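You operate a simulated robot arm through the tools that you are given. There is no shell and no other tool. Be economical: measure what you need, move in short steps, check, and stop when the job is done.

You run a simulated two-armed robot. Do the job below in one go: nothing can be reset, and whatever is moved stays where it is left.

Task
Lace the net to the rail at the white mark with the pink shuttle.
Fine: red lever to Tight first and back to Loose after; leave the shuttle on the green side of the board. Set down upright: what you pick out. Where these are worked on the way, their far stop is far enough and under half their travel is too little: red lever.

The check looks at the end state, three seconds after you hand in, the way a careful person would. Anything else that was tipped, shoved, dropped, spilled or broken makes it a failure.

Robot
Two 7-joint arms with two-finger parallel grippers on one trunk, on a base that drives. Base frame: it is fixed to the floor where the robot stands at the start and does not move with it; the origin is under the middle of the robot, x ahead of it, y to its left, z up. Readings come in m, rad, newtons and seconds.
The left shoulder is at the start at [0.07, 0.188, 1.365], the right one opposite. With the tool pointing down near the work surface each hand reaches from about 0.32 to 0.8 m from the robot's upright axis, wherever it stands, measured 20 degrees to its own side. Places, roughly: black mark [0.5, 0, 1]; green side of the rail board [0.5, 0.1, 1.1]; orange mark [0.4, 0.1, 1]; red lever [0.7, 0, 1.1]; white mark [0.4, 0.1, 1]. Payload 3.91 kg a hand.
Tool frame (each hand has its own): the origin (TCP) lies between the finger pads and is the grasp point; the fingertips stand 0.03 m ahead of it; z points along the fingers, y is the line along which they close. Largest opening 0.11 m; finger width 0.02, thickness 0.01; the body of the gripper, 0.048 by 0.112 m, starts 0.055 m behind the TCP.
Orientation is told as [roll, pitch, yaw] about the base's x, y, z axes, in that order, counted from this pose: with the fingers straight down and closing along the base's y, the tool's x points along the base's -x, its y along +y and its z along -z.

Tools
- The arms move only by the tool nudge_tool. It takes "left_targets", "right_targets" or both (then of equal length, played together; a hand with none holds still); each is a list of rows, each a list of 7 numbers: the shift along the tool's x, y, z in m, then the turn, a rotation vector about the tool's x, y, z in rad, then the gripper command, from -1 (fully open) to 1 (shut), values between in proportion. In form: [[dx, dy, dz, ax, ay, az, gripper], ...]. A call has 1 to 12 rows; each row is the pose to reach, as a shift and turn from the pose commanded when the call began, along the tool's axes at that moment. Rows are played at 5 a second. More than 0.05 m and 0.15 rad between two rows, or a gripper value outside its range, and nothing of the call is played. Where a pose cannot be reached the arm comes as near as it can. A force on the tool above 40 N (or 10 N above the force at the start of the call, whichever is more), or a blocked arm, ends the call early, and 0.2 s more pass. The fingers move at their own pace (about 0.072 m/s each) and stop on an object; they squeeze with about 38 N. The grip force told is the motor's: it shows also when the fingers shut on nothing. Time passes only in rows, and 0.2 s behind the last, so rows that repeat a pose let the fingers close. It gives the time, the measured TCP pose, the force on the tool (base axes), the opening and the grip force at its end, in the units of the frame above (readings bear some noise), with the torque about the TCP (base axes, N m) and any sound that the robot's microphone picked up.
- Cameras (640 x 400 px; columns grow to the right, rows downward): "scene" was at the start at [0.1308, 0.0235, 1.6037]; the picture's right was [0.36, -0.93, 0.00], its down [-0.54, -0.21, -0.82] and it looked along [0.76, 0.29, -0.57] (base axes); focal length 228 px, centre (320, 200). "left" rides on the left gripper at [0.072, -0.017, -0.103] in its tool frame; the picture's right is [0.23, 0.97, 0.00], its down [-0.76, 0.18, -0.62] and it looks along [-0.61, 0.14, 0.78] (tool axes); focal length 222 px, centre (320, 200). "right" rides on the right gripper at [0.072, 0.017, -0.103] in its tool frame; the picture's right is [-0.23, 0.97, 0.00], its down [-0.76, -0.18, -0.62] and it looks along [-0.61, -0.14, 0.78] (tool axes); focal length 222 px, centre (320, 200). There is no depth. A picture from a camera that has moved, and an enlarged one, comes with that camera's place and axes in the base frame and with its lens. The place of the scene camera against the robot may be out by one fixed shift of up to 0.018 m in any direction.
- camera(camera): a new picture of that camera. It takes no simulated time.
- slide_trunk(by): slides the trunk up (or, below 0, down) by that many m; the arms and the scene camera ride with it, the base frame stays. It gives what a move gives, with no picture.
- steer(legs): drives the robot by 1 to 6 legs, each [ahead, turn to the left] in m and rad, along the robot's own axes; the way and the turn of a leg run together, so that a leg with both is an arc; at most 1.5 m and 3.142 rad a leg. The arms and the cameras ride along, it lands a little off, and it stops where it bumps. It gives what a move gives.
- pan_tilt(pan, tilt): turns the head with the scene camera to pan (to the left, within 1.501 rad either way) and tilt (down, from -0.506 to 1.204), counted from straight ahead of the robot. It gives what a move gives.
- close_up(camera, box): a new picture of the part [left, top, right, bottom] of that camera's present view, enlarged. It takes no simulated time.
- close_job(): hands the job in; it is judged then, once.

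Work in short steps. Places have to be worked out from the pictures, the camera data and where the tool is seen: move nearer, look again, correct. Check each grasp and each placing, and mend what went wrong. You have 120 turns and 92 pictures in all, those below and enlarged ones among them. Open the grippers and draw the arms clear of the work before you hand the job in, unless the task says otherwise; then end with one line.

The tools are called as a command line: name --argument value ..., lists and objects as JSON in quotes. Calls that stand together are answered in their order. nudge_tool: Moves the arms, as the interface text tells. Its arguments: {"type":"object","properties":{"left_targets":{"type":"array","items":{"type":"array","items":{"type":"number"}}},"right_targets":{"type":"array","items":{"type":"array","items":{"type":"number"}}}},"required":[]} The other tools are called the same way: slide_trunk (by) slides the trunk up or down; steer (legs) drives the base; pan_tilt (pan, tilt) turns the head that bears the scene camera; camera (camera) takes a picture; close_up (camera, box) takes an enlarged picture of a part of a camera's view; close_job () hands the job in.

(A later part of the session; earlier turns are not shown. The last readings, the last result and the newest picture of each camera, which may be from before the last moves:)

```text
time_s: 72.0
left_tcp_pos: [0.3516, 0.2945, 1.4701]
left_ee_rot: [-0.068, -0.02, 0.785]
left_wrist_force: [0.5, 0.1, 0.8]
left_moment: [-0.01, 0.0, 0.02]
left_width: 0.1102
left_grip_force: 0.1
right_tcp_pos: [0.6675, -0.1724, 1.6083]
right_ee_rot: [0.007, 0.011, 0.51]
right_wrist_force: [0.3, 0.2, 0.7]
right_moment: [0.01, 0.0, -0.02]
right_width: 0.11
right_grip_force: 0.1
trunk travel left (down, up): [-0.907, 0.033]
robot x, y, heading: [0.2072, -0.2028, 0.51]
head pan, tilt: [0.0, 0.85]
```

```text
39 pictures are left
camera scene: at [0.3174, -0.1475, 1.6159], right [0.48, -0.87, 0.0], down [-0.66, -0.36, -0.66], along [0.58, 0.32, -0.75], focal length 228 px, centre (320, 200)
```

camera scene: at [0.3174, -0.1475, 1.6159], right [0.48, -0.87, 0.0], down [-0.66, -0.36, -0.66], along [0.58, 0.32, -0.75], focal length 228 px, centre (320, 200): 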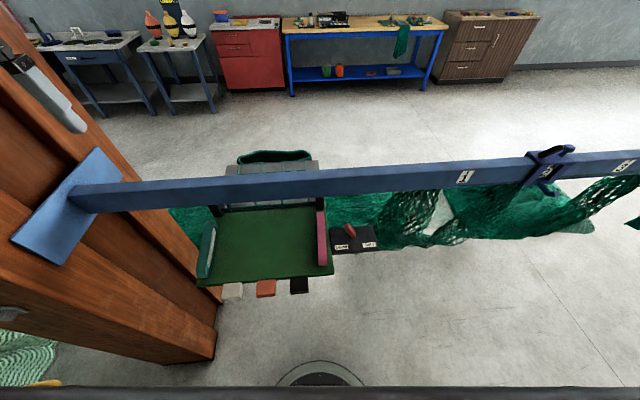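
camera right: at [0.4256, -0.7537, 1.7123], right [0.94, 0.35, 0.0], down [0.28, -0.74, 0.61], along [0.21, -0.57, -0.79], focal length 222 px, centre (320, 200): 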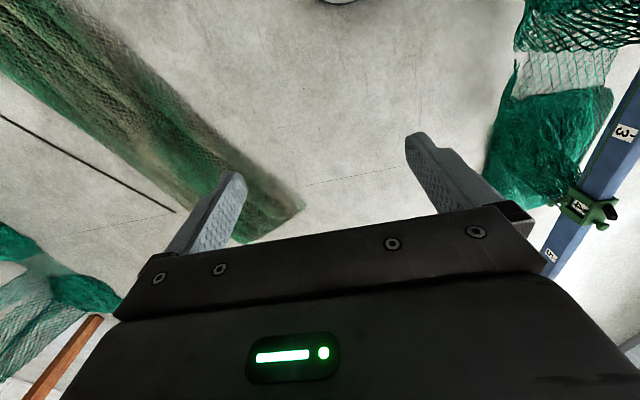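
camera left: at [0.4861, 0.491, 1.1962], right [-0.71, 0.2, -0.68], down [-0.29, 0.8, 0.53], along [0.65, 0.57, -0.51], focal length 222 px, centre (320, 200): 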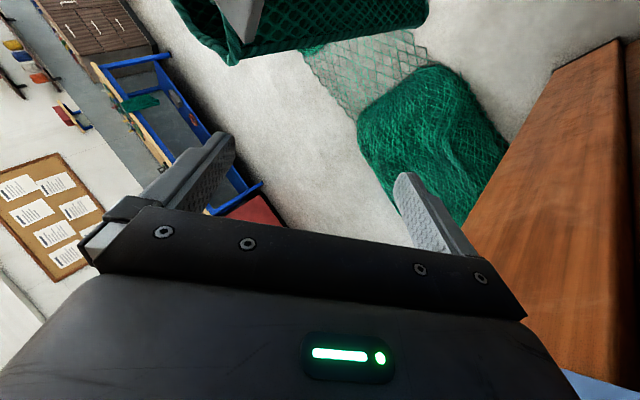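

Square view. With the refined frame (normal yaw ≈0.595, n=[0.829,0.56]): marks white/orange/black lie at t≈−0.108/−0.188/−0.27, rail front s≈0.61, lever near [0.66, −0.045]. I lower the right hand above the lever to look closely.

nudge_tool --right_targets '[[-0.0077, 0.0173, 0.0414, 0, 0, -0.012, -1], [-0.0154, 0.0346, 0.0829, 0, 0, -0.024, -1], [-0.0231, 0.0519, 0.1243, 0, 0, -0.036, -1], [-0.0308, 0.0691, 0.1657, 0, 0, -0.048, -1], [-0.0386, 0.0864, 0.2071, 0, 0, -0.06, -1], [-0.0463, 0.1037, 0.2486, 0, 0, -0.072, -1], [-0.054, 0.121, 0.29, 0, 0, -0.085, -1]]'

camera --camera "right"

```text
time_s: 73.6
left_tcp_pos: [0.3552, 0.2979, 1.4683]
left_ee_rot: [-0.068, -0.017, 0.786]
left_wrist_force: [0.3, 0.1, -0.5]
left_moment: [-0.01, 0.01, 0.02]
left_width: 0.11
left_grip_force: 0.1
right_tcp_pos: [0.7505, 0.0807, 1.3991]
right_ee_rot: [0.007, 0.021, 0.592]
right_wrist_force: [0.9, 0.9, -0.5]
right_moment: [-0.03, 0.04, -0.01]
right_width: 0.1103
right_grip_force: 0.0
right hand out of reach, approached as far as the arm can: row 1, 2, 3, 4, 5, 6, 7
trunk travel left (down, up): [-0.907, 0.033]
robot x, y, heading: [0.2013, -0.2003, 0.501]
head pan, tilt: [0.0, 0.85]
```

```text
38 pictures are left
camera right: at [0.6831, 0.0558, 1.5033], right [-0.36, 0.93, 0.0], down [0.74, 0.28, 0.61], along [0.57, 0.22, -0.8], focal length 222 px, centre (320, 200)
```

right: 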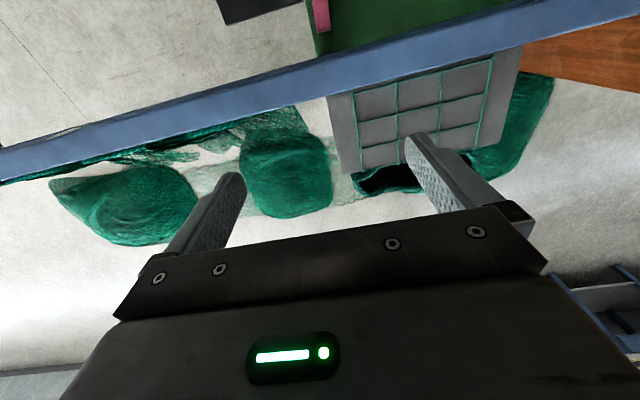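

The right hand landed off target (out-of-reach offsets). I move it toward the lever position and see whether it tracks.

nudge_tool --right_targets '[[0.036, -0.012, 0.005, 0, 0, 0, -1], [0.073, -0.024, 0.01, 0, 0, 0, -1], [0.11, -0.036, 0.03, 0, 0, 0, -1], [0.146, -0.047, 0.05, 0, 0, 0, -1]]'

```text
time_s: 74.6
left_tcp_pos: [0.3527, 0.2938, 1.4704]
left_ee_rot: [-0.068, -0.023, 0.787]
left_wrist_force: [0.0, -0.3, 0.0]
left_moment: [0.0, 0.02, 0.01]
left_width: 0.11
left_grip_force: 0.1
right_tcp_pos: [0.742, 0.0745, 1.4167]
right_ee_rot: [0.007, 0.013, 0.596]
right_wrist_force: [0.1, 0.0, 0.1]
right_moment: [0.02, -0.04, 0.02]
right_width: 0.1101
right_grip_force: 0.0
right hand out of reach, approached as far as the arm can: row 1, 2, 3, 4
trunk travel left (down, up): [-0.907, 0.033]
robot x, y, heading: [0.2053, -0.2031, 0.502]
head pan, tilt: [0.0, 0.85]
```

pan_tilt --pan -0.5 --tilt 0.25

camera --camera "scene"

```text
time_s: 75.6
left_tcp_pos: [0.3532, 0.2937, 1.4702]
left_ee_rot: [-0.068, -0.018, 0.782]
left_wrist_force: [-0.4, 0.4, -0.2]
left_moment: [-0.05, 0.01, 0.02]
left_width: 0.1099
left_grip_force: 0.0
right_tcp_pos: [0.7414, 0.0737, 1.4167]
right_ee_rot: [0.008, 0.015, 0.593]
right_wrist_force: [-0.1, 0.2, -1.1]
right_moment: [0.02, -0.02, 0.01]
right_width: 0.1101
right_grip_force: 0.0
trunk travel left (down, up): [-0.907, 0.033]
robot x, y, heading: [0.2065, -0.2023, 0.503]
head pan, tilt: [-0.499, 0.25]
```

```text
37 pictures are left
camera scene: at [0.3426, -0.1839, 1.6689], right [0.01, -1.0, 0.0], down [-0.25, 0.0, -0.97], along [0.97, 0.01, -0.25], focal length 228 px, centre (320, 200)
```

scene: 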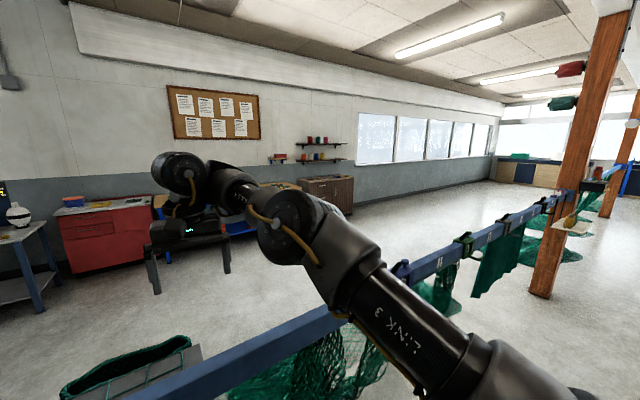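

The right elbow is reaching forward with the forearm bent left. I swing the hand out to the right with a matching yaw so the elbow can come out sideways.

nudge_tool --right_targets '[[0.004, -0.042, 0.006, 0, 0, 0.0625, -1], [0.008, -0.083, 0.012, 0, 0, 0.125, -1], [0.012, -0.125, 0.018, 0, 0, 0.1875, -1], [0.016, -0.167, 0.024, 0, 0, 0.25, -1], [0.02, -0.208, 0.03, 0, 0, 0.3125, -1], [0.024, -0.25, 0.036, 0, 0, 0.375, -1], [0.028, -0.291, 0.042, 0, 0, 0.4375, -1], [0.032, -0.333, 0.05, 0, 0, 0.5, -1]]'

nudge_tool --right_targets '[[0.03, 0, 0.02, 0, 0, 0, -1], [0.06, 0, 0.04, 0, 0, 0, -1], [0.09, 0, 0.06, 0, 0, 0, -1]]'

```text
time_s: 77.4
left_tcp_pos: [0.3572, 0.2896, 1.4722]
left_ee_rot: [-0.064, -0.022, 0.784]
left_wrist_force: [0.3, -1.4, 0.6]
left_moment: [0.03, 0.04, -0.01]
left_width: 0.1102
left_grip_force: 0.1
right_tcp_pos: [0.9726, -0.1648, 1.3175]
right_ee_rot: [0.184, 0.04, 0.096]
right_wrist_force: [0.8, 0.8, 0.0]
right_moment: [0.03, 0.03, 0.02]
right_width: 0.1102
right_grip_force: 0.1
right hand out of reach, approached as far as the arm can: row 1, 2, 3, 4, 5, 6, 7, 8
trunk travel left (down, up): [-0.907, 0.033]
robot x, y, heading: [0.2054, -0.2008, 0.504]
head pan, tilt: [-0.499, 0.25]
```

```text
time_s: 78.2
left_tcp_pos: [0.3532, 0.2925, 1.4714]
left_ee_rot: [-0.07, -0.019, 0.785]
left_wrist_force: [-0.7, 0.0, 0.3]
left_moment: [0.02, 0.02, -0.04]
left_width: 0.11
left_grip_force: 0.0
right_tcp_pos: [0.96, -0.1364, 1.2948]
right_ee_rot: [0.18, 0.037, 0.096]
right_wrist_force: [-0.4, -0.2, 0.5]
right_moment: [0.04, 0.01, -0.02]
right_width: 0.1098
right_grip_force: 0.1
right hand out of reach, approached as far as the arm can: row 1, 2, 3
trunk travel left (down, up): [-0.907, 0.033]
robot x, y, heading: [0.2073, -0.2014, 0.504]
head pan, tilt: [-0.499, 0.25]
```

A wrist limit shows as leftover roll. I test untwisting the right tool the other way.

nudge_tool --right_targets '[[0, 0, -0.01, 0, 0, -0.15, -1], [0, 0, -0.02, 0, 0, -0.3, -1], [0, 0, -0.03, 0, 0, -0.45, -1], [0, 0, -0.04, 0, 0, -0.6, -1], [0, 0, -0.05, 0, 0, -0.75, -1], [0, 0, -0.06, 0, 0, -0.9, -1], [0, 0, -0.07, 0, 0, -1.05, -1], [0, 0, -0.08, 0, 0, -1.2, -1]]'

camera --camera "scene"

```text
time_s: 79.4
left_tcp_pos: [0.3526, 0.2933, 1.4699]
left_ee_rot: [-0.068, -0.022, 0.785]
left_wrist_force: [-0.4, -0.5, 0.1]
left_moment: [0.01, -0.01, -0.01]
left_width: 0.1102
left_grip_force: 0.0
right_tcp_pos: [0.9672, -0.1362, 1.3398]
right_ee_rot: [0.182, -0.086, 0.717]
right_wrist_force: [-2.2, 15.4, -1.9]
right_moment: [-1.72, -0.38, -1.06]
right_width: 0.1099
right_grip_force: 0.1
trunk travel left (down, up): [-0.907, 0.033]
robot x, y, heading: [0.2104, -0.199, 0.502]
head pan, tilt: [-0.499, 0.25]
stopped in row 5 (right hand): the force on the tool passed its limit at 115 N (the readings are from after the stop); the commanded pose is now the measured one
```

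```text
36 pictures are left
camera scene: at [0.3429, -0.1849, 1.6689], right [0.01, -1.0, 0.0], down [-0.25, 0.0, -0.97], along [0.97, 0.01, -0.25], focal length 228 px, centre (320, 200)
```

scene: 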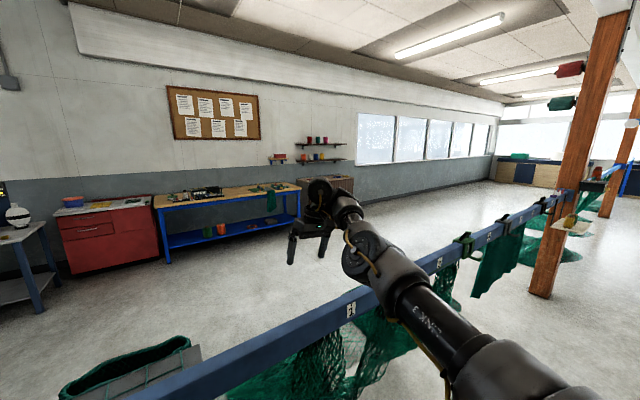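

The gripper touched its own forearm; tool-down at this height is awkward. I back the robot off so the right hand is in front of the rail and can be lowered to a natural height.

steer --legs '[[-0.35, 0]]'

nudge_tool --right_targets '[[0, -0.02, 0.03, 0, 0, 0.1, -1], [0, -0.03, 0.06, 0, 0, 0.2, -1], [0, -0.04, 0.1, 0, 0, 0.2, -1], [0, -0.04, 0.14, 0, 0, 0.2, -1], [0.02, -0.04, 0.18, 0, 0, 0.2, -1]]'

```text
time_s: 81.7
left_tcp_pos: [0.0433, 0.1224, 1.4686]
left_ee_rot: [-0.069, -0.017, 0.787]
left_wrist_force: [-0.4, -0.1, 0.0]
left_moment: [-0.04, 0.04, -0.01]
left_width: 0.11
left_grip_force: 0.0
right_tcp_pos: [0.6566, -0.3063, 1.3382]
right_ee_rot: [0.181, -0.082, 0.722]
right_wrist_force: [-4.6, 31.8, -6.6]
right_moment: [-3.41, -0.95, -2.27]
right_width: 0.11
right_grip_force: 0.1
trunk travel left (down, up): [-0.907, 0.033]
robot x, y, heading: [-0.1074, -0.3764, 0.509]
head pan, tilt: [-0.499, 0.25]
```

```text
time_s: 82.9
left_tcp_pos: [0.0411, 0.1214, 1.4699]
left_ee_rot: [-0.068, -0.02, 0.788]
left_wrist_force: [-0.5, -0.7, 1.1]
left_moment: [-0.01, 0.0, 0.01]
left_width: 0.1099
left_grip_force: 0.0
right_tcp_pos: [0.6551, -0.3265, 1.267]
right_ee_rot: [0.207, -0.017, 0.533]
right_wrist_force: [-0.3, -0.4, 0.6]
right_moment: [0.01, 0.06, 0.01]
right_width: 0.1102
right_grip_force: 0.0
right hand out of reach, approached as far as the arm can: row 1, 2, 3, 4, 5
trunk travel left (down, up): [-0.907, 0.033]
robot x, y, heading: [-0.1003, -0.3718, 0.504]
head pan, tilt: [-0.499, 0.25]
```

The robot now stands in free floor. I test whether the left arm is healthy by lowering it 0.25 m.

nudge_tool --left_targets '[[0, 0, 0.04, 0, 0, 0, -1], [-0.01, 0, 0.08, 0, 0, 0, -1], [-0.02, 0, 0.12, 0, 0, 0, -1], [-0.03, 0, 0.16, 0, 0, 0, -1], [-0.04, 0, 0.2, 0, 0, 0, -1], [-0.05, 0, 0.25, 0, 0, 0, -1]]'

pan_tilt --pan 0.4 --tilt 0.5

camera --camera "scene"

```text
refused: row 6 steps farther than a row can; nothing moved
```

```text
time_s: 84.1
left_tcp_pos: [0.0399, 0.122, 1.4692]
left_ee_rot: [-0.069, -0.021, 0.788]
left_wrist_force: [1.3, 0.7, -0.1]
left_moment: [0.02, 0.02, -0.02]
left_width: 0.1099
left_grip_force: 0.1
right_tcp_pos: [0.6524, -0.3259, 1.2672]
right_ee_rot: [0.206, -0.017, 0.535]
right_wrist_force: [0.0, -0.3, 0.4]
right_moment: [0.01, -0.01, -0.01]
right_width: 0.11
right_grip_force: 0.1
trunk travel left (down, up): [-0.907, 0.033]
robot x, y, heading: [-0.1055, -0.3735, 0.507]
head pan, tilt: [0.4, 0.499]
```

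```text
35 pictures are left
camera scene: at [-0.0061, -0.2861, 1.6458], right [0.79, -0.62, 0.0], down [-0.3, -0.38, -0.88], along [0.54, 0.69, -0.48], focal length 228 px, centre (320, 200)
```

scene: 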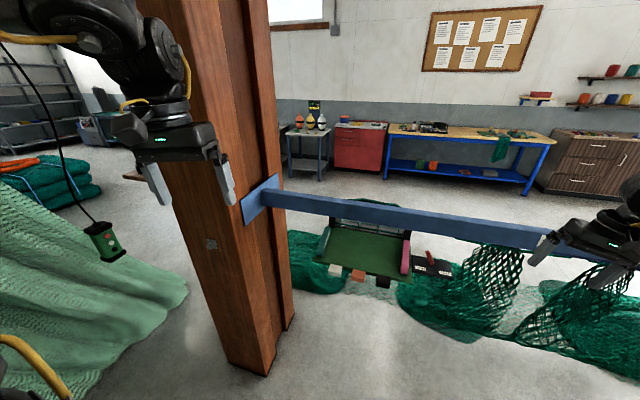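

Good overview; nothing disturbed. Left arm test again with valid steps.

nudge_tool --left_targets '[[0, 0, 0.04, 0, 0, 0, -1], [-0.01, 0, 0.08, 0, 0, 0, -1], [-0.02, 0, 0.12, 0, 0, 0, -1], [-0.03, 0, 0.16, 0, 0, 0, -1], [-0.04, 0, 0.2, 0, 0, 0, -1], [-0.05, 0, 0.24, 0, 0, 0, -1]]'

```text
time_s: 85.5
left_tcp_pos: [0.0918, 0.1546, 1.2303]
left_ee_rot: [-0.069, -0.017, 0.786]
left_wrist_force: [-0.1, 0.5, -0.2]
left_moment: [-0.02, 0.0, 0.01]
left_width: 0.11
left_grip_force: 0.0
left hand out of reach, approached as far as the arm can: row 3, 4, 5
right_tcp_pos: [0.6549, -0.3227, 1.2667]
right_ee_rot: [0.205, -0.015, 0.532]
right_wrist_force: [-0.3, 0.0, 0.0]
right_moment: [-0.06, -0.02, -0.01]
right_width: 0.1099
right_grip_force: 0.0
trunk travel left (down, up): [-0.907, 0.033]
robot x, y, heading: [-0.1054, -0.3748, 0.503]
head pan, tilt: [0.4, 0.499]
```

The left arm is healthy at working height, so I'll work mainly with the left hand. I raise both hands, then drive to a stance further right (t≈−0.5) so the board is on the left hand's side.

nudge_tool --left_targets '[[0, 0, -0.04, 0, 0, 0.06, -1], [0, 0, -0.08, 0, 0, 0.12, -1], [0, 0, -0.12, 0, 0, 0.19, -1]]' --right_targets '[[0, 0, -0.035, 0, 0, 0, -1], [0, 0, -0.07, 0, 0, 0, -1], [0, 0, -0.1, 0, 0, 0, -1]]'

steer --legs '[[0, -0.445], [0.485, 0], [0, 0.537]]'

pan_tilt --pan 0.4 --tilt 0.75

camera --camera "scene"

```text
time_s: 86.3
left_tcp_pos: [0.0795, 0.1524, 1.3529]
left_ee_rot: [-0.064, -0.034, 0.597]
left_wrist_force: [0.7, 0.1, 0.1]
left_moment: [-0.01, -0.03, 0.02]
left_width: 0.1098
left_grip_force: 0.0
right_tcp_pos: [0.6532, -0.3464, 1.3597]
right_ee_rot: [0.205, -0.051, 0.523]
right_wrist_force: [0.1, 0.2, -0.1]
right_moment: [0.0, -0.01, 0.0]
right_width: 0.11
right_grip_force: 0.1
right hand out of reach, approached as far as the arm can: row 1
trunk travel left (down, up): [-0.907, 0.033]
robot x, y, heading: [-0.1054, -0.3751, 0.509]
head pan, tilt: [0.4, 0.499]
```

```text
time_s: 91.9
left_tcp_pos: [0.4935, 0.2059, 1.353]
left_ee_rot: [-0.064, -0.031, 0.711]
left_wrist_force: [0.4, -0.8, 1.1]
left_moment: [0.0, 0.02, -0.04]
left_width: 0.1101
left_grip_force: 0.0
right_tcp_pos: [1.121, -0.2243, 1.3595]
right_ee_rot: [0.205, -0.05, 0.64]
right_wrist_force: [-0.3, -0.6, 0.5]
right_moment: [0.01, 0.01, -0.01]
right_width: 0.11
right_grip_force: 0.0
trunk travel left (down, up): [-0.907, 0.033]
robot x, y, heading: [0.3726, -0.3385, 0.621]
head pan, tilt: [0.4, 0.499]
```

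```text
time_s: 92.7
left_tcp_pos: [0.4924, 0.2064, 1.3525]
left_ee_rot: [-0.063, -0.033, 0.711]
left_wrist_force: [0.3, -0.3, -1.2]
left_moment: [-0.02, -0.01, -0.01]
left_width: 0.11
left_grip_force: 0.1
right_tcp_pos: [1.1208, -0.2231, 1.3592]
right_ee_rot: [0.205, -0.051, 0.639]
right_wrist_force: [-1.2, -0.5, 0.7]
right_moment: [0.01, 0.0, 0.0]
right_width: 0.1101
right_grip_force: 0.2
trunk travel left (down, up): [-0.907, 0.033]
robot x, y, heading: [0.3652, -0.336, 0.624]
head pan, tilt: [0.4, 0.75]
```

```text
34 pictures are left
camera scene: at [0.4511, -0.2463, 1.6239], right [0.85, -0.52, 0.0], down [-0.36, -0.58, -0.73], along [0.38, 0.62, -0.68], focal length 228 px, centre (320, 200)
```

scene: 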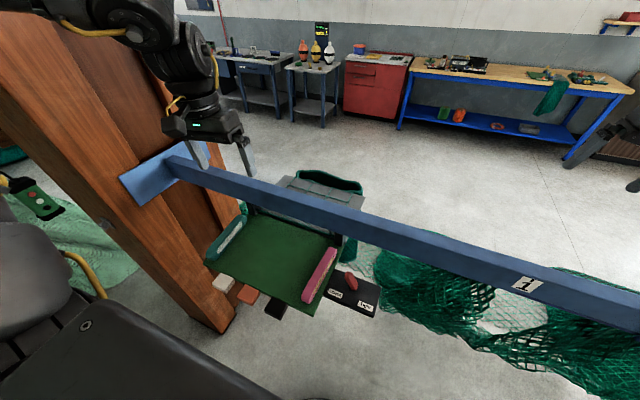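

Clear view. I bring the left hand above the lever (levelling it) to see the lever closely.

nudge_tool --left_targets '[[0.008, -0.0416, 0.007, -0.009, 0.005, 0.0166, -1], [0.0164, -0.0831, 0.014, -0.018, 0.01, 0.033, -1], [0.0246, -0.1247, 0.021, -0.027, 0.015, 0.05, -1], [0.0329, -0.1663, 0.0286, -0.036, 0.02, 0.066, -1], [0.041, -0.208, 0.036, -0.045, 0.025, 0.083, -1], [0.0493, -0.2494, 0.043, -0.054, 0.029, 0.1, -1], [0.0575, -0.291, 0.05, -0.063, 0.033, 0.116, -1]]'

camera --camera "left"

```text
time_s: 94.3
left_tcp_pos: [0.5931, 0.1002, 1.3477]
left_ee_rot: [-0.009, -0.007, 0.6]
left_wrist_force: [-0.5, 0.0, 0.5]
left_moment: [0.0, -0.03, -0.02]
left_width: 0.11
left_grip_force: 0.0
left hand out of reach, approached as far as the arm can: row 2, 3, 4, 5, 6, 7
right_tcp_pos: [1.1152, -0.2209, 1.363]
right_ee_rot: [0.203, -0.055, 0.642]
right_wrist_force: [-1.0, 0.3, 0.0]
right_moment: [0.01, -0.04, 0.01]
right_width: 0.1102
right_grip_force: 0.2
trunk travel left (down, up): [-0.907, 0.033]
robot x, y, heading: [0.3719, -0.3389, 0.621]
head pan, tilt: [0.4, 0.75]
```

```text
33 pictures are left
camera left: at [0.5401, 0.0459, 1.4508], right [-0.74, 0.68, -0.01], down [0.52, 0.58, 0.63], along [0.43, 0.46, -0.78], focal length 222 px, centre (320, 200)
```

left: 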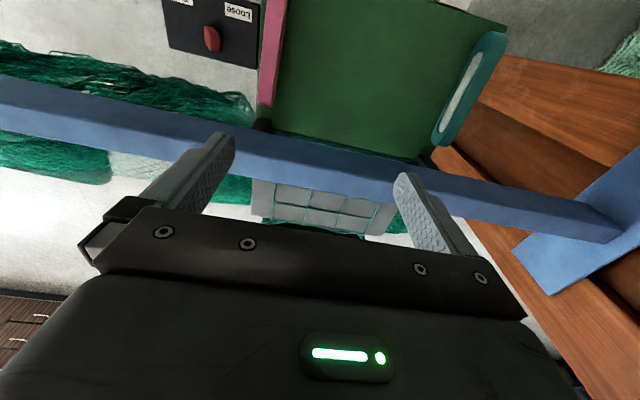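

The left hand cannot cross further right from here. The lever top is at ≈[0.66, −0.037, 1.10]; I enlarge it, then shift the robot 0.13 m further along the rail.

close_up --camera "left" --box '[140, 0, 300, 110]'

steer --legs '[[0, -1.597], [0.13, 0], [0, 1.571]]'

```text
3.64 times, centred on (220, 55) of left
camera zoom: at [0.5401, 0.0459, 1.4508], right [-0.74, 0.68, -0.01], down [0.52, 0.58, 0.63], along [0.43, 0.46, -0.78], focal length 808 px, centre (684, 727)
```

zoom: 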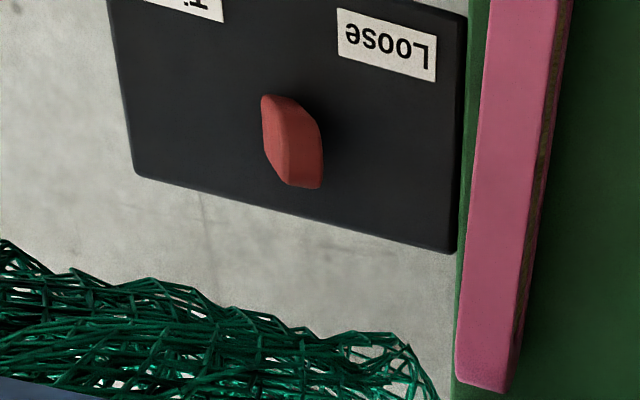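

```text
time_s: 103.1
left_tcp_pos: [0.6726, -0.0057, 1.348]
left_ee_rot: [-0.004, -0.003, 0.602]
left_wrist_force: [-0.7, -0.5, 0.9]
left_moment: [0.02, 0.05, 0.0]
left_width: 0.1099
left_grip_force: 0.1
right_tcp_pos: [1.1962, -0.3253, 1.3601]
right_ee_rot: [0.207, -0.05, 0.643]
right_wrist_force: [0.8, 0.0, 0.3]
right_moment: [0.0, 0.0, 0.02]
right_width: 0.1101
right_grip_force: 0.1
trunk travel left (down, up): [-0.907, 0.033]
robot x, y, heading: [0.4457, -0.4402, 0.623]
head pan, tilt: [0.4, 0.75]
```

Lever blade swings along the rail direction (Loose toward the board, Tight away). I position the left hand over it at z≈1.22 with the fingers half open, then check.

nudge_tool --left_targets '[[0.01, -0.007, 0.04, 0, 0, 0, -0.1], [0.02, -0.014, 0.08, 0, 0, 0, -0.1], [0.029, -0.019, 0.12, 0, 0, 0, -0.1], [0.029, -0.019, 0.13, 0, 0, 0, -0.1]]'

camera --camera "left"

close_up --camera "scene" --box '[160, 160, 400, 320]'

```text
time_s: 104.1
left_tcp_pos: [0.6939, 0.0083, 1.2718]
left_ee_rot: [-0.005, 0.0, 0.602]
left_wrist_force: [1.0, 0.2, 0.0]
left_moment: [-0.01, 0.06, -0.01]
left_width: 0.0607
left_grip_force: 0.0
left hand out of reach, approached as far as the arm can: row 1, 2, 3, 4
right_tcp_pos: [1.2002, -0.3238, 1.3571]
right_ee_rot: [0.205, -0.047, 0.643]
right_wrist_force: [0.4, 0.1, -1.0]
right_moment: [0.01, 0.03, 0.01]
right_width: 0.1099
right_grip_force: 0.1
trunk travel left (down, up): [-0.907, 0.033]
robot x, y, heading: [0.4463, -0.4441, 0.619]
head pan, tilt: [0.4, 0.75]
```

```text
31 pictures are left
camera left: at [0.6419, -0.045, 1.3753], right [-0.74, 0.67, 0.0], down [0.53, 0.58, 0.62], along [0.42, 0.46, -0.78], focal length 222 px, centre (320, 200)
```

left: 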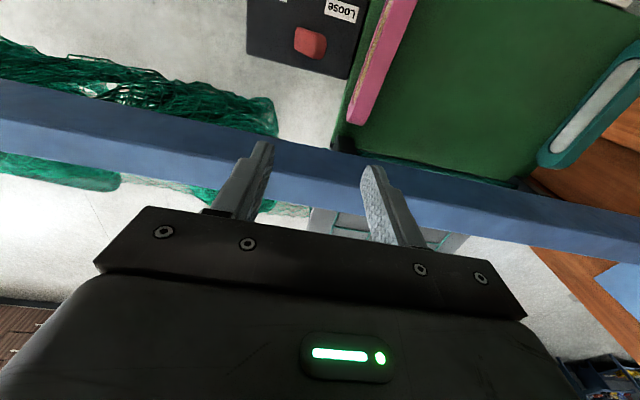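

```text
2.50 times, centred on (280, 240) of scene
camera zoom: at [0.5325, -0.3482, 1.6234], right [0.85, -0.52, 0.0], down [-0.36, -0.58, -0.73], along [0.38, 0.62, -0.68], focal length 570 px, centre (420, 100)
```

zoom: 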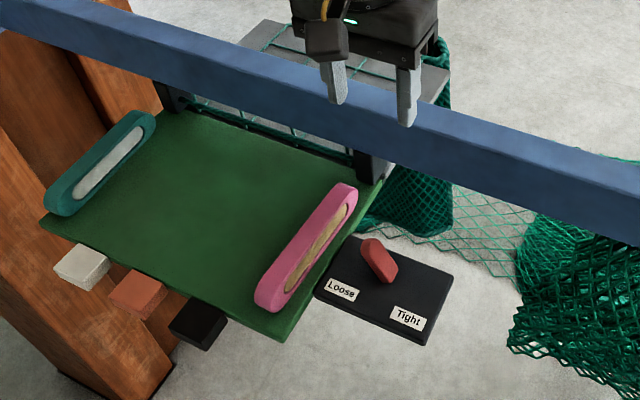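

The lever is confirmed at ≈[0.660, −0.040]. The robot is too close for the arm's inner reach, so I back off 0.16 m.

steer --legs '[[-0.16, 0]]'

```text
time_s: 105.5
left_tcp_pos: [0.5601, -0.0845, 1.2727]
left_ee_rot: [-0.006, -0.002, 0.601]
left_wrist_force: [0.8, -0.1, 0.1]
left_moment: [0.0, -0.03, 0.01]
left_width: 0.0603
left_grip_force: 0.1
right_tcp_pos: [1.067, -0.4172, 1.3572]
right_ee_rot: [0.203, -0.048, 0.645]
right_wrist_force: [0.6, 0.9, -0.2]
right_moment: [-0.03, 0.0, -0.03]
right_width: 0.1099
right_grip_force: 0.1
trunk travel left (down, up): [-0.907, 0.033]
robot x, y, heading: [0.3162, -0.5341, 0.622]
head pan, tilt: [0.4, 0.75]
```

nudge_tool --left_targets '[[-0.027, -0.005, 0.02, 0, 0, 0, -0.1], [-0.054, -0.01, 0.045, 0, 0, 0, -0.1], [-0.081, -0.015, 0.07, 0, 0, 0, -0.1], [-0.1076, -0.02, 0.09, 0, 0, 0, -0.1]]'

close_up --camera "scene" --box '[200, 120, 400, 250]'

```text
time_s: 106.5
left_tcp_pos: [0.59, -0.0203, 1.2032]
left_ee_rot: [-0.008, -0.006, 0.601]
left_wrist_force: [0.4, 0.0, -0.7]
left_moment: [-0.03, 0.0, -0.03]
left_width: 0.0605
left_grip_force: 0.0
left hand out of reach, approached as far as the arm can: row 1, 2, 3, 4
right_tcp_pos: [1.0652, -0.4187, 1.36]
right_ee_rot: [0.204, -0.051, 0.643]
right_wrist_force: [-0.2, -0.6, -0.8]
right_moment: [0.05, -0.01, -0.01]
right_width: 0.11
right_grip_force: 0.1
trunk travel left (down, up): [-0.907, 0.033]
robot x, y, heading: [0.3133, -0.5359, 0.624]
head pan, tilt: [0.4, 0.75]
```

```text
3.08 times, centred on (300, 185) of scene
camera zoom: at [0.3967, -0.4433, 1.6238], right [0.85, -0.52, 0.0], down [-0.35, -0.58, -0.73], along [0.38, 0.62, -0.68], focal length 702 px, centre (382, 246)
```

zoom: 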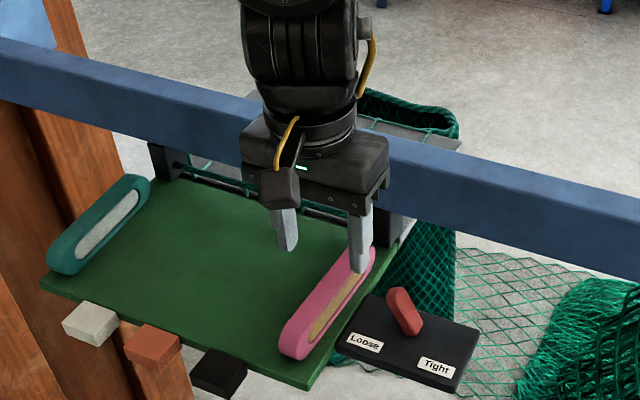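

The wrist limit depends on tool yaw relative to arm azimuth: a smaller yaw is needed here. I move over the lever while turning the tool −0.35 rad.

nudge_tool --left_targets '[[0, -0.01, 0, 0, 0, 0.12, -0.1], [-0.02, -0.033, 0.005, 0, 0, 0.24, -0.1], [-0.0465, -0.056, 0.01, 0, 0, 0.35, -0.1], [-0.0465, -0.056, 0.013, 0, 0, 0.35, -0.1]]'

close_up --camera "scene" --box '[200, 120, 400, 250]'

```text
time_s: 107.5
left_tcp_pos: [0.59, -0.0183, 1.2077]
left_ee_rot: [-0.005, -0.006, 0.251]
left_wrist_force: [-0.2, -0.6, 0.2]
left_moment: [0.01, -0.02, -0.02]
left_width: 0.0603
left_grip_force: 0.0
left hand out of reach, approached as far as the arm can: row 1, 2, 3, 4
right_tcp_pos: [1.0652, -0.4179, 1.36]
right_ee_rot: [0.205, -0.05, 0.644]
right_wrist_force: [0.4, -0.9, 0.1]
right_moment: [-0.01, 0.0, 0.01]
right_width: 0.1098
right_grip_force: 0.1
trunk travel left (down, up): [-0.907, 0.033]
robot x, y, heading: [0.3139, -0.536, 0.625]
head pan, tilt: [0.4, 0.75]
```

```text
3.08 times, centred on (300, 185) of scene
camera zoom: at [0.3962, -0.444, 1.6239], right [0.85, -0.52, 0.0], down [-0.35, -0.58, -0.73], along [0.38, 0.62, -0.68], focal length 702 px, centre (382, 246)
```

zoom: 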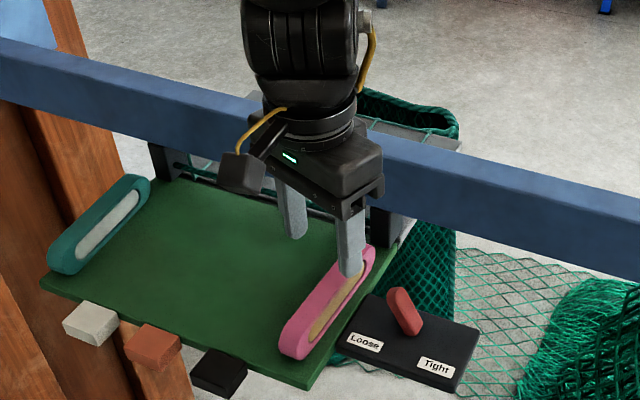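

Only the shoulder sweep limits it, so I just turn the robot slightly right; the hand then swings over the lever.

steer --legs '[[0, -0.25]]'

```text
time_s: 108.8
left_tcp_pos: [0.7103, -0.1029, 1.2071]
left_ee_rot: [-0.005, -0.008, -0.001]
left_wrist_force: [-0.7, 0.2, -0.2]
left_moment: [0.01, 0.02, -0.02]
left_width: 0.061
left_grip_force: 0.0
right_tcp_pos: [1.0711, -0.6081, 1.359]
right_ee_rot: [0.205, -0.051, 0.391]
right_wrist_force: [0.0, 0.3, 0.6]
right_moment: [0.0, -0.02, 0.03]
right_width: 0.11
right_grip_force: 0.1
trunk travel left (down, up): [-0.907, 0.033]
robot x, y, heading: [0.3139, -0.5355, 0.373]
head pan, tilt: [0.4, 0.75]
```

Now I move over the lever with yaw back near the board's.

nudge_tool --left_targets '[[0.017, 0.021, 0, 0, 0, -0.14, -0.1], [0.034, 0.042, 0.01, 0, 0, -0.28, -0.1], [0.05, 0.063, 0.02, 0, 0, -0.42, -0.1], [0.05, 0.063, 0.03, 0, 0, -0.55, -0.1]]'

camera --camera "scene"

```text
time_s: 109.8
left_tcp_pos: [0.6618, -0.0398, 1.1775]
left_ee_rot: [-0.008, -0.005, 0.554]
left_wrist_force: [0.5, 0.6, 0.1]
left_moment: [0.02, 0.03, -0.04]
left_width: 0.0604
left_grip_force: 0.0
right_tcp_pos: [1.07, -0.6093, 1.3599]
right_ee_rot: [0.207, -0.05, 0.393]
right_wrist_force: [-0.9, -0.3, 0.4]
right_moment: [0.02, 0.03, -0.03]
right_width: 0.11
right_grip_force: 0.0
trunk travel left (down, up): [-0.907, 0.033]
robot x, y, heading: [0.3155, -0.5363, 0.375]
head pan, tilt: [0.4, 0.75]
```

```text
27 pictures are left
camera scene: at [0.4196, -0.4682, 1.6239], right [0.7, -0.72, 0.0], down [-0.49, -0.48, -0.73], along [0.52, 0.51, -0.68], focal length 228 px, centre (320, 200)
```

scene: 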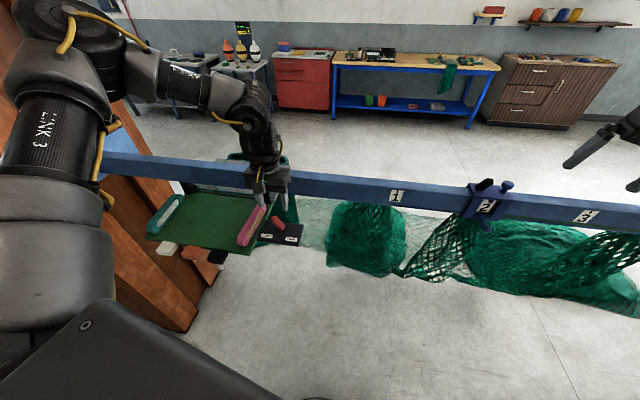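

Tracking is exact now. I lower the half-open fingers around the lever (tips to ≈1.08).

nudge_tool --left_targets '[[0, 0, 0.02, 0, 0, 0, -0.1], [0, 0, 0.04, 0, 0, 0, -0.1], [0, 0, 0.055, 0, 0, 0, -0.1], [0, 0, 0.067, 0, 0, 0, -0.1]]'

close_up --camera "scene" --box '[220, 170, 320, 250]'

```text
time_s: 110.8
left_tcp_pos: [0.6626, -0.0391, 1.1098]
left_ee_rot: [-0.009, -0.003, 0.55]
left_wrist_force: [0.9, -0.1, 0.3]
left_moment: [0.0, -0.03, -0.01]
left_width: 0.0606
left_grip_force: 0.1
right_tcp_pos: [1.0696, -0.6097, 1.3602]
right_ee_rot: [0.204, -0.051, 0.391]
right_wrist_force: [0.2, -0.4, 0.0]
right_moment: [0.04, 0.02, 0.0]
right_width: 0.1099
right_grip_force: 0.0
trunk travel left (down, up): [-0.907, 0.033]
robot x, y, heading: [0.3131, -0.5339, 0.371]
head pan, tilt: [0.4, 0.75]
```

```text
5.00 times, centred on (270, 210) of scene
camera zoom: at [0.4189, -0.4673, 1.6239], right [0.7, -0.72, 0.0], down [-0.49, -0.48, -0.73], along [0.52, 0.51, -0.68], focal length 1141 px, centre (570, 150)
```

zoom: 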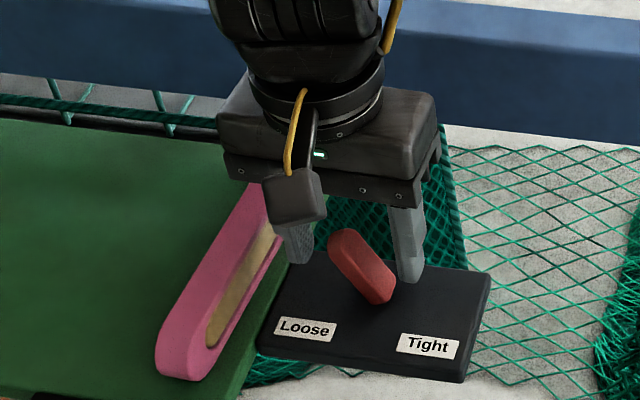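

The lever sits between the fingers, leaning to Loose (base ≈[0.665,−0.055]). I push toward Tight along −y of the tool, letting the force limit mark the stop.

nudge_tool --left_targets '[[0, -0.012, 0, 0, 0, 0, -0.1], [0, -0.024, 0, 0, 0, 0, -0.1], [0, -0.034, 0, 0, 0, 0, -0.1], [0, -0.044, 0, 0, 0, 0, -0.1], [0, -0.054, 0, 0, 0, 0, -0.1], [0, -0.064, 0, 0, 0, 0, -0.1], [0, -0.072, 0, 0, 0, 0, -0.1], [0, -0.08, 0, 0, 0, 0, -0.1], [0, -0.088, 0, 0, 0, 0, -0.1]]'

close_up --camera "scene" --box '[180, 150, 320, 250]'

```text
time_s: 112.8
left_tcp_pos: [0.6809, -0.092, 1.1286]
left_ee_rot: [-0.008, -0.006, 0.552]
left_wrist_force: [-1.4, 2.0, 0.7]
left_moment: [0.14, 0.02, 0.01]
left_width: 0.0619
left_grip_force: 1.2
left hand out of reach, approached as far as the arm can: row 4, 5, 6, 7, 8, 9
right_tcp_pos: [1.0699, -0.6087, 1.361]
right_ee_rot: [0.204, -0.051, 0.389]
right_wrist_force: [-0.1, -0.1, -0.8]
right_moment: [0.01, 0.03, -0.02]
right_width: 0.11
right_grip_force: 0.0
trunk travel left (down, up): [-0.907, 0.033]
robot x, y, heading: [0.3144, -0.5395, 0.376]
head pan, tilt: [0.4, 0.75]
```

```text
4.00 times, centred on (250, 200) of scene
camera zoom: at [0.4185, -0.467, 1.6239], right [0.7, -0.72, 0.0], down [-0.49, -0.48, -0.73], along [0.52, 0.51, -0.68], focal length 913 px, centre (600, 200)
```

zoom: 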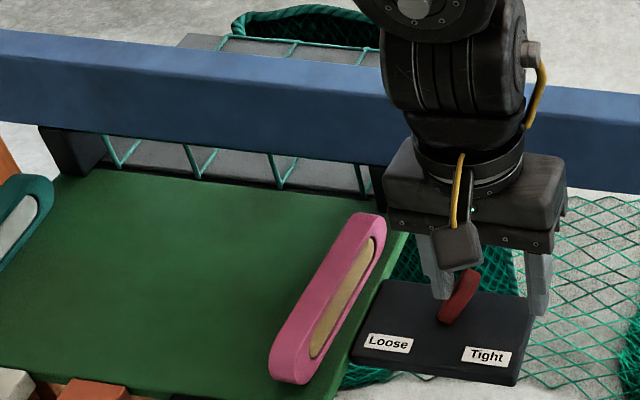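

The lever is over to the Tight side and the head rope has lifted out of the gap. The finger isn't yet pressing a stop; a tiny robot turn right (~2 cm at the hand) pushes it fully.

steer --legs '[[0, -0.05]]'

close_up --camera "scene" --box '[170, 150, 310, 250]'

```text
time_s: 113.7
left_tcp_pos: [0.6851, -0.0962, 1.1278]
left_ee_rot: [0.016, 0.003, 0.526]
left_wrist_force: [-14.9, 14.0, 14.5]
left_moment: [1.07, 0.39, 0.32]
left_width: 0.0702
left_grip_force: 10.5
right_tcp_pos: [1.0636, -0.6381, 1.363]
right_ee_rot: [0.206, -0.054, 0.351]
right_wrist_force: [0.6, 0.8, 0.0]
right_moment: [-0.02, 0.02, 0.01]
right_width: 0.1098
right_grip_force: 0.0
trunk travel left (down, up): [-0.907, 0.033]
robot x, y, heading: [0.3157, -0.5364, 0.346]
head pan, tilt: [0.4, 0.75]
stopped in leg 1: the force on the tool passed its limit at 44 N (the readings are from after the stop); the commanded pose is now the measured one
```

```text
4.00 times, centred on (240, 200) of scene
camera zoom: at [0.416, -0.469, 1.6241], right [0.68, -0.74, 0.0], down [-0.5, -0.46, -0.73], along [0.54, 0.49, -0.68], focal length 913 px, centre (640, 200)
```

zoom: 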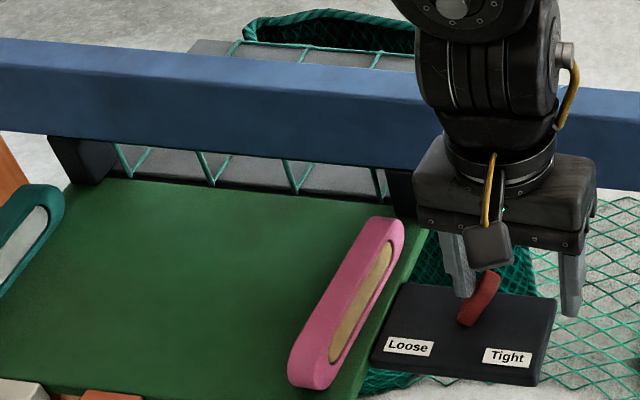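

The lever hit its Tight stop (44 N), and the meshes under the rail are now open. I relieve and lift the hand, then check over the pink shuttle.

nudge_tool --left_targets '[[0, 0.008, 0, 0, 0, 0, -0.1], [0, 0.012, -0.03, 0, 0, 0, -0.1], [0, 0.012, -0.07, 0, 0, 0, -0.1], [0, 0.012, -0.11, 0, 0, 0, -0.1], [0, 0.02, -0.13, 0, 0, 0, -0.1]]'

```text
time_s: 114.9
left_tcp_pos: [0.6806, -0.0848, 1.2545]
left_ee_rot: [0.011, 0.003, 0.523]
left_wrist_force: [-0.9, 1.0, 0.0]
left_moment: [0.01, -0.01, -0.02]
left_width: 0.0604
left_grip_force: 0.1
right_tcp_pos: [1.0669, -0.6411, 1.3588]
right_ee_rot: [0.207, -0.053, 0.35]
right_wrist_force: [-0.1, 0.4, 1.2]
right_moment: [-0.01, 0.04, -0.06]
right_width: 0.11
right_grip_force: 0.1
trunk travel left (down, up): [-0.907, 0.033]
robot x, y, heading: [0.3137, -0.5364, 0.333]
head pan, tilt: [0.4, 0.75]
```

nudge_tool --left_targets '[[0.006, 0.036, -0.02, 0, 0, -0.015, -0.1], [0.012, 0.072, -0.035, 0, 0, -0.03, -0.1], [0.018, 0.108, -0.05, 0, 0, -0.045, -0.1], [0.024, 0.144, -0.06, 0, 0, -0.06, -0.1], [0.029, 0.18, -0.06, 0, 0, -0.072, -0.1]]'

camera --camera "left"

```text
time_s: 116.1
left_tcp_pos: [0.5646, 0.059, 1.3205]
left_ee_rot: [0.011, 0.003, 0.595]
left_wrist_force: [-0.1, 0.0, -1.0]
left_moment: [0.03, 0.01, 0.02]
left_width: 0.0604
left_grip_force: 0.1
right_tcp_pos: [1.0633, -0.6385, 1.3609]
right_ee_rot: [0.206, -0.054, 0.348]
right_wrist_force: [-1.3, 0.1, -0.4]
right_moment: [0.0, -0.02, -0.03]
right_width: 0.1102
right_grip_force: 0.1
trunk travel left (down, up): [-0.907, 0.033]
robot x, y, heading: [0.3155, -0.532, 0.338]
head pan, tilt: [0.4, 0.75]
```

```text
23 pictures are left
camera left: at [0.5137, 0.0049, 1.4233], right [-0.73, 0.68, 0.01], down [0.54, 0.57, 0.62], along [0.42, 0.46, -0.78], focal length 222 px, centre (320, 200)
```

left: 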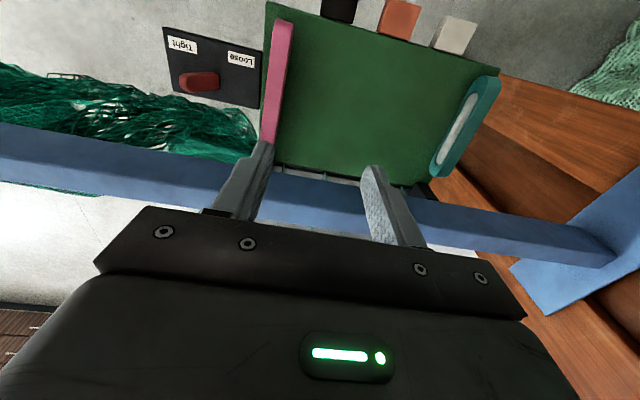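

Pink top runs from ≈[0.541,−0.020] to [0.661,0.053] (0.14 m long). I'll grip it near its tail at ≈[0.566,−0.004]; first hover at z≈1.19.

nudge_tool --left_targets '[[0.011, -0.018, 0.035, 0, 0, 0, 0.1], [0.022, -0.036, 0.07, 0, 0, 0, 0.1], [0.034, -0.053, 0.1, 0, 0, 0, 0.1], [0.034, -0.053, 0.13, 0, 0, 0, 0.1]]'

close_up --camera "scene" --box '[150, 150, 290, 250]'

```text
time_s: 117.1
left_tcp_pos: [0.567, -0.0072, 1.1896]
left_ee_rot: [0.015, 0.005, 0.594]
left_wrist_force: [1.1, 0.3, -1.2]
left_moment: [0.01, 0.0, 0.02]
left_width: 0.0494
left_grip_force: 0.1
right_tcp_pos: [1.068, -0.6412, 1.3586]
right_ee_rot: [0.208, -0.05, 0.349]
right_wrist_force: [0.6, 0.4, 0.4]
right_moment: [0.0, 0.02, 0.03]
right_width: 0.1097
right_grip_force: 0.0
trunk travel left (down, up): [-0.907, 0.033]
robot x, y, heading: [0.3143, -0.5303, 0.339]
head pan, tilt: [0.4, 0.75]
```

```text
4.00 times, centred on (220, 200) of scene
camera zoom: at [0.4224, -0.4708, 1.6238], right [0.67, -0.74, 0.0], down [-0.51, -0.46, -0.73], along [0.54, 0.49, -0.68], focal length 913 px, centre (720, 200)
```

zoom: 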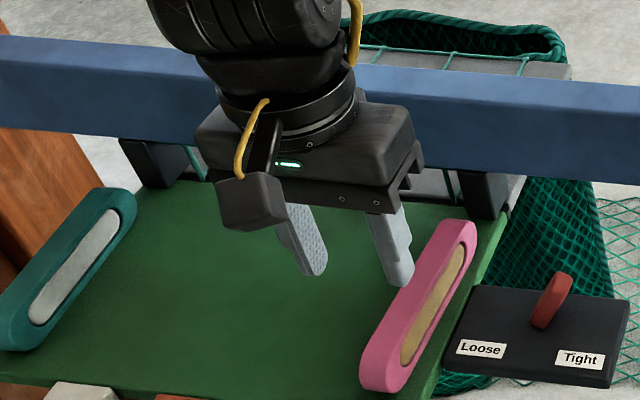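

Fingers are aligned to within ~8 mm; I shift 7 mm toward the shuttle's centreline and descend, then close.

nudge_tool --left_targets '[[0, -0.007, 0.03, 0, 0, 0, 0.1], [0, -0.007, 0.06, 0, 0, 0, 0.1], [0, -0.007, 0.08, 0, 0, 0, 0.1], [0, -0.007, 0.088, 0, 0, 0, 0.1]]'

close_up --camera "scene" --box '[170, 170, 270, 250]'

```text
time_s: 118.1
left_tcp_pos: [0.5708, -0.0107, 1.1005]
left_ee_rot: [0.012, 0.003, 0.594]
left_wrist_force: [-0.7, 0.6, -0.3]
left_moment: [0.01, 0.02, -0.01]
left_width: 0.0494
left_grip_force: 0.1
right_tcp_pos: [1.0662, -0.6407, 1.3599]
right_ee_rot: [0.208, -0.051, 0.347]
right_wrist_force: [0.3, -0.6, -0.1]
right_moment: [-0.01, 0.02, 0.01]
right_width: 0.1103
right_grip_force: 0.1
trunk travel left (down, up): [-0.907, 0.033]
robot x, y, heading: [0.3123, -0.5366, 0.343]
head pan, tilt: [0.4, 0.75]
```

```text
5.00 times, centred on (220, 210) of scene
camera zoom: at [0.4209, -0.4716, 1.6239], right [0.67, -0.74, 0.0], down [-0.5, -0.46, -0.73], along [0.54, 0.49, -0.68], focal length 1141 px, centre (820, 150)
```

zoom: 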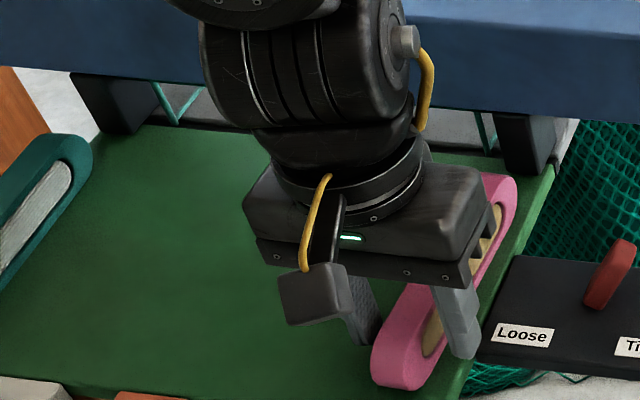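

The fingers straddle the shuttle near its tail. Close and check the grip width.

nudge_tool --left_targets '[[0, 0, 0, 0, 0, 0, 1], [0, 0, 0, 0, 0, 0, 1], [0, 0, 0, 0, 0, 0, 1], [0, 0, 0, 0, 0, 0, 1]]'

nudge_tool --left_targets '[[0, 0, -0.02, 0, 0, 0, 1], [0, 0, -0.05, 0, 0, 0, 1], [0, 0, -0.09, 0, 0, 0, 1]]'

camera --camera "scene"

```text
time_s: 119.1
left_tcp_pos: [0.5692, -0.0099, 1.1024]
left_ee_rot: [0.012, 0.002, 0.592]
left_wrist_force: [0.6, -0.5, -0.2]
left_moment: [-0.01, -0.03, 0.04]
left_width: 0.0209
left_grip_force: 37.9
right_tcp_pos: [1.0664, -0.6406, 1.3589]
right_ee_rot: [0.206, -0.053, 0.348]
right_wrist_force: [0.1, -0.7, 0.9]
right_moment: [-0.01, 0.02, 0.03]
right_width: 0.1102
right_grip_force: 0.0
trunk travel left (down, up): [-0.907, 0.033]
robot x, y, heading: [0.3137, -0.5394, 0.338]
head pan, tilt: [0.4, 0.75]
```

```text
time_s: 119.9
left_tcp_pos: [0.5701, -0.0104, 1.1935]
left_ee_rot: [0.016, 0.002, 0.594]
left_wrist_force: [-0.4, -0.4, -1.0]
left_moment: [0.0, -0.01, -0.02]
left_width: 0.0212
left_grip_force: 38.3
right_tcp_pos: [1.0667, -0.6405, 1.3618]
right_ee_rot: [0.209, -0.053, 0.349]
right_wrist_force: [-0.1, 1.3, -0.8]
right_moment: [0.01, 0.02, 0.0]
right_width: 0.1102
right_grip_force: 0.1
trunk travel left (down, up): [-0.907, 0.033]
robot x, y, heading: [0.3135, -0.5348, 0.337]
head pan, tilt: [0.4, 0.75]
```

```text
20 pictures are left
camera scene: at [0.4197, -0.4729, 1.624], right [0.67, -0.74, 0.0], down [-0.5, -0.46, -0.73], along [0.54, 0.49, -0.68], focal length 228 px, centre (320, 200)
```

scene: 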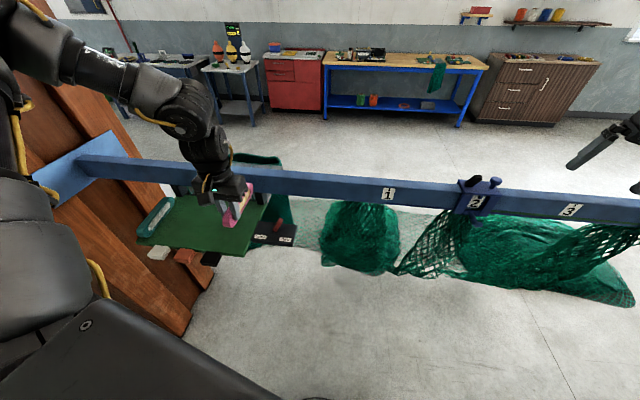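

Grip is good (0.021 m, 38 N). I raise the shuttle to z≈1.30 and drive to a stance nearer the board's middle from which both sides of the white mesh are in reach.

nudge_tool --left_targets '[[0, 0, -0.04, 0, 0, 0, 1], [0, 0, -0.08, 0, 0, 0, 1], [0, 0, -0.11, 0, 0, 0, 1]]'

steer --legs '[[0, 0.715], [0.268, 0], [0, -0.715]]'

```text
time_s: 120.7
left_tcp_pos: [0.5742, -0.0113, 1.3021]
left_ee_rot: [0.012, 0.004, 0.594]
left_wrist_force: [0.2, -0.8, -0.5]
left_moment: [-0.04, 0.06, -0.02]
left_width: 0.0208
left_grip_force: 38.1
right_tcp_pos: [1.0672, -0.6412, 1.3604]
right_ee_rot: [0.208, -0.053, 0.35]
right_wrist_force: [0.0, -0.1, -0.3]
right_moment: [-0.03, 0.01, 0.01]
right_width: 0.1099
right_grip_force: 0.0
trunk travel left (down, up): [-0.907, 0.033]
robot x, y, heading: [0.3125, -0.5356, 0.338]
head pan, tilt: [0.4, 0.75]
```

```text
time_s: 126.4
left_tcp_pos: [0.72, 0.2032, 1.3002]
left_ee_rot: [0.012, 0.004, 0.565]
left_wrist_force: [-0.4, 0.0, -0.8]
left_moment: [-0.02, 0.02, 0.0]
left_width: 0.0209
left_grip_force: 37.7
right_tcp_pos: [1.1931, -0.4392, 1.3602]
right_ee_rot: [0.206, -0.053, 0.32]
right_wrist_force: [0.2, 0.6, 0.4]
right_moment: [0.01, -0.01, -0.04]
right_width: 0.1101
right_grip_force: 0.1
trunk travel left (down, up): [-0.907, 0.033]
robot x, y, heading: [0.4408, -0.3106, 0.315]
head pan, tilt: [0.4, 0.75]
```

I bring the shuttle back over the rail to the green side in front of the white mesh (s≈0.45, t≈−0.107).

nudge_tool --left_targets '[[0.0377, 0.0171, 0, 0, 0, -0.004, 1], [0.0754, 0.0343, 0, 0, 0, -0.008, 1], [0.1131, 0.0514, 0, 0, 0, -0.013, 1], [0.1509, 0.0686, 0, 0, 0, -0.017, 1], [0.1886, 0.0857, 0, 0, 0, -0.021, 1], [0.2263, 0.1029, 0, 0, 0, -0.026, 1], [0.264, 0.12, 0, 0, 0, -0.03, 1], [0.264, 0.12, 0.04, 0, 0, -0.03, 1], [0.264, 0.12, 0.08, 0, 0, -0.03, 1]]'

pan_tilt --pan 0.75 --tilt 0.8

camera --camera "scene"

```text
time_s: 128.4
left_tcp_pos: [0.4333, 0.2434, 1.2283]
left_ee_rot: [0.006, 0.012, 0.592]
left_wrist_force: [0.3, 0.6, -1.1]
left_moment: [-0.09, 0.04, 0.01]
left_width: 0.0208
left_grip_force: 37.9
left hand out of reach, approached as far as the arm can: row 4, 5, 6, 7, 8, 9
right_tcp_pos: [1.1979, -0.4356, 1.358]
right_ee_rot: [0.208, -0.049, 0.322]
right_wrist_force: [1.1, 0.2, -1.1]
right_moment: [-0.03, 0.09, 0.01]
right_width: 0.1096
right_grip_force: 0.1
trunk travel left (down, up): [-0.907, 0.033]
robot x, y, heading: [0.446, -0.3147, 0.308]
head pan, tilt: [0.4, 0.75]
```

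```text
time_s: 129.2
left_tcp_pos: [0.4315, 0.2402, 1.2327]
left_ee_rot: [0.006, 0.005, 0.591]
left_wrist_force: [0.2, -0.2, 0.0]
left_moment: [0.0, 0.03, 0.01]
left_width: 0.0208
left_grip_force: 37.9
right_tcp_pos: [1.1971, -0.4373, 1.3594]
right_ee_rot: [0.208, -0.052, 0.32]
right_wrist_force: [-0.5, -0.1, 0.7]
right_moment: [-0.02, -0.03, 0.0]
right_width: 0.11
right_grip_force: 0.1
trunk travel left (down, up): [-0.907, 0.033]
robot x, y, heading: [0.4455, -0.3128, 0.307]
head pan, tilt: [0.75, 0.799]
```

```text
19 pictures are left
camera scene: at [0.5322, -0.2338, 1.6197], right [0.87, -0.49, 0.0], down [-0.35, -0.63, -0.7], along [0.34, 0.61, -0.72], focal length 228 px, centre (320, 200)
```

scene: 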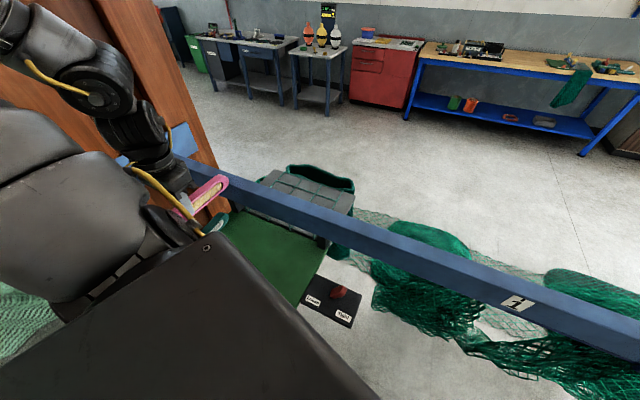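

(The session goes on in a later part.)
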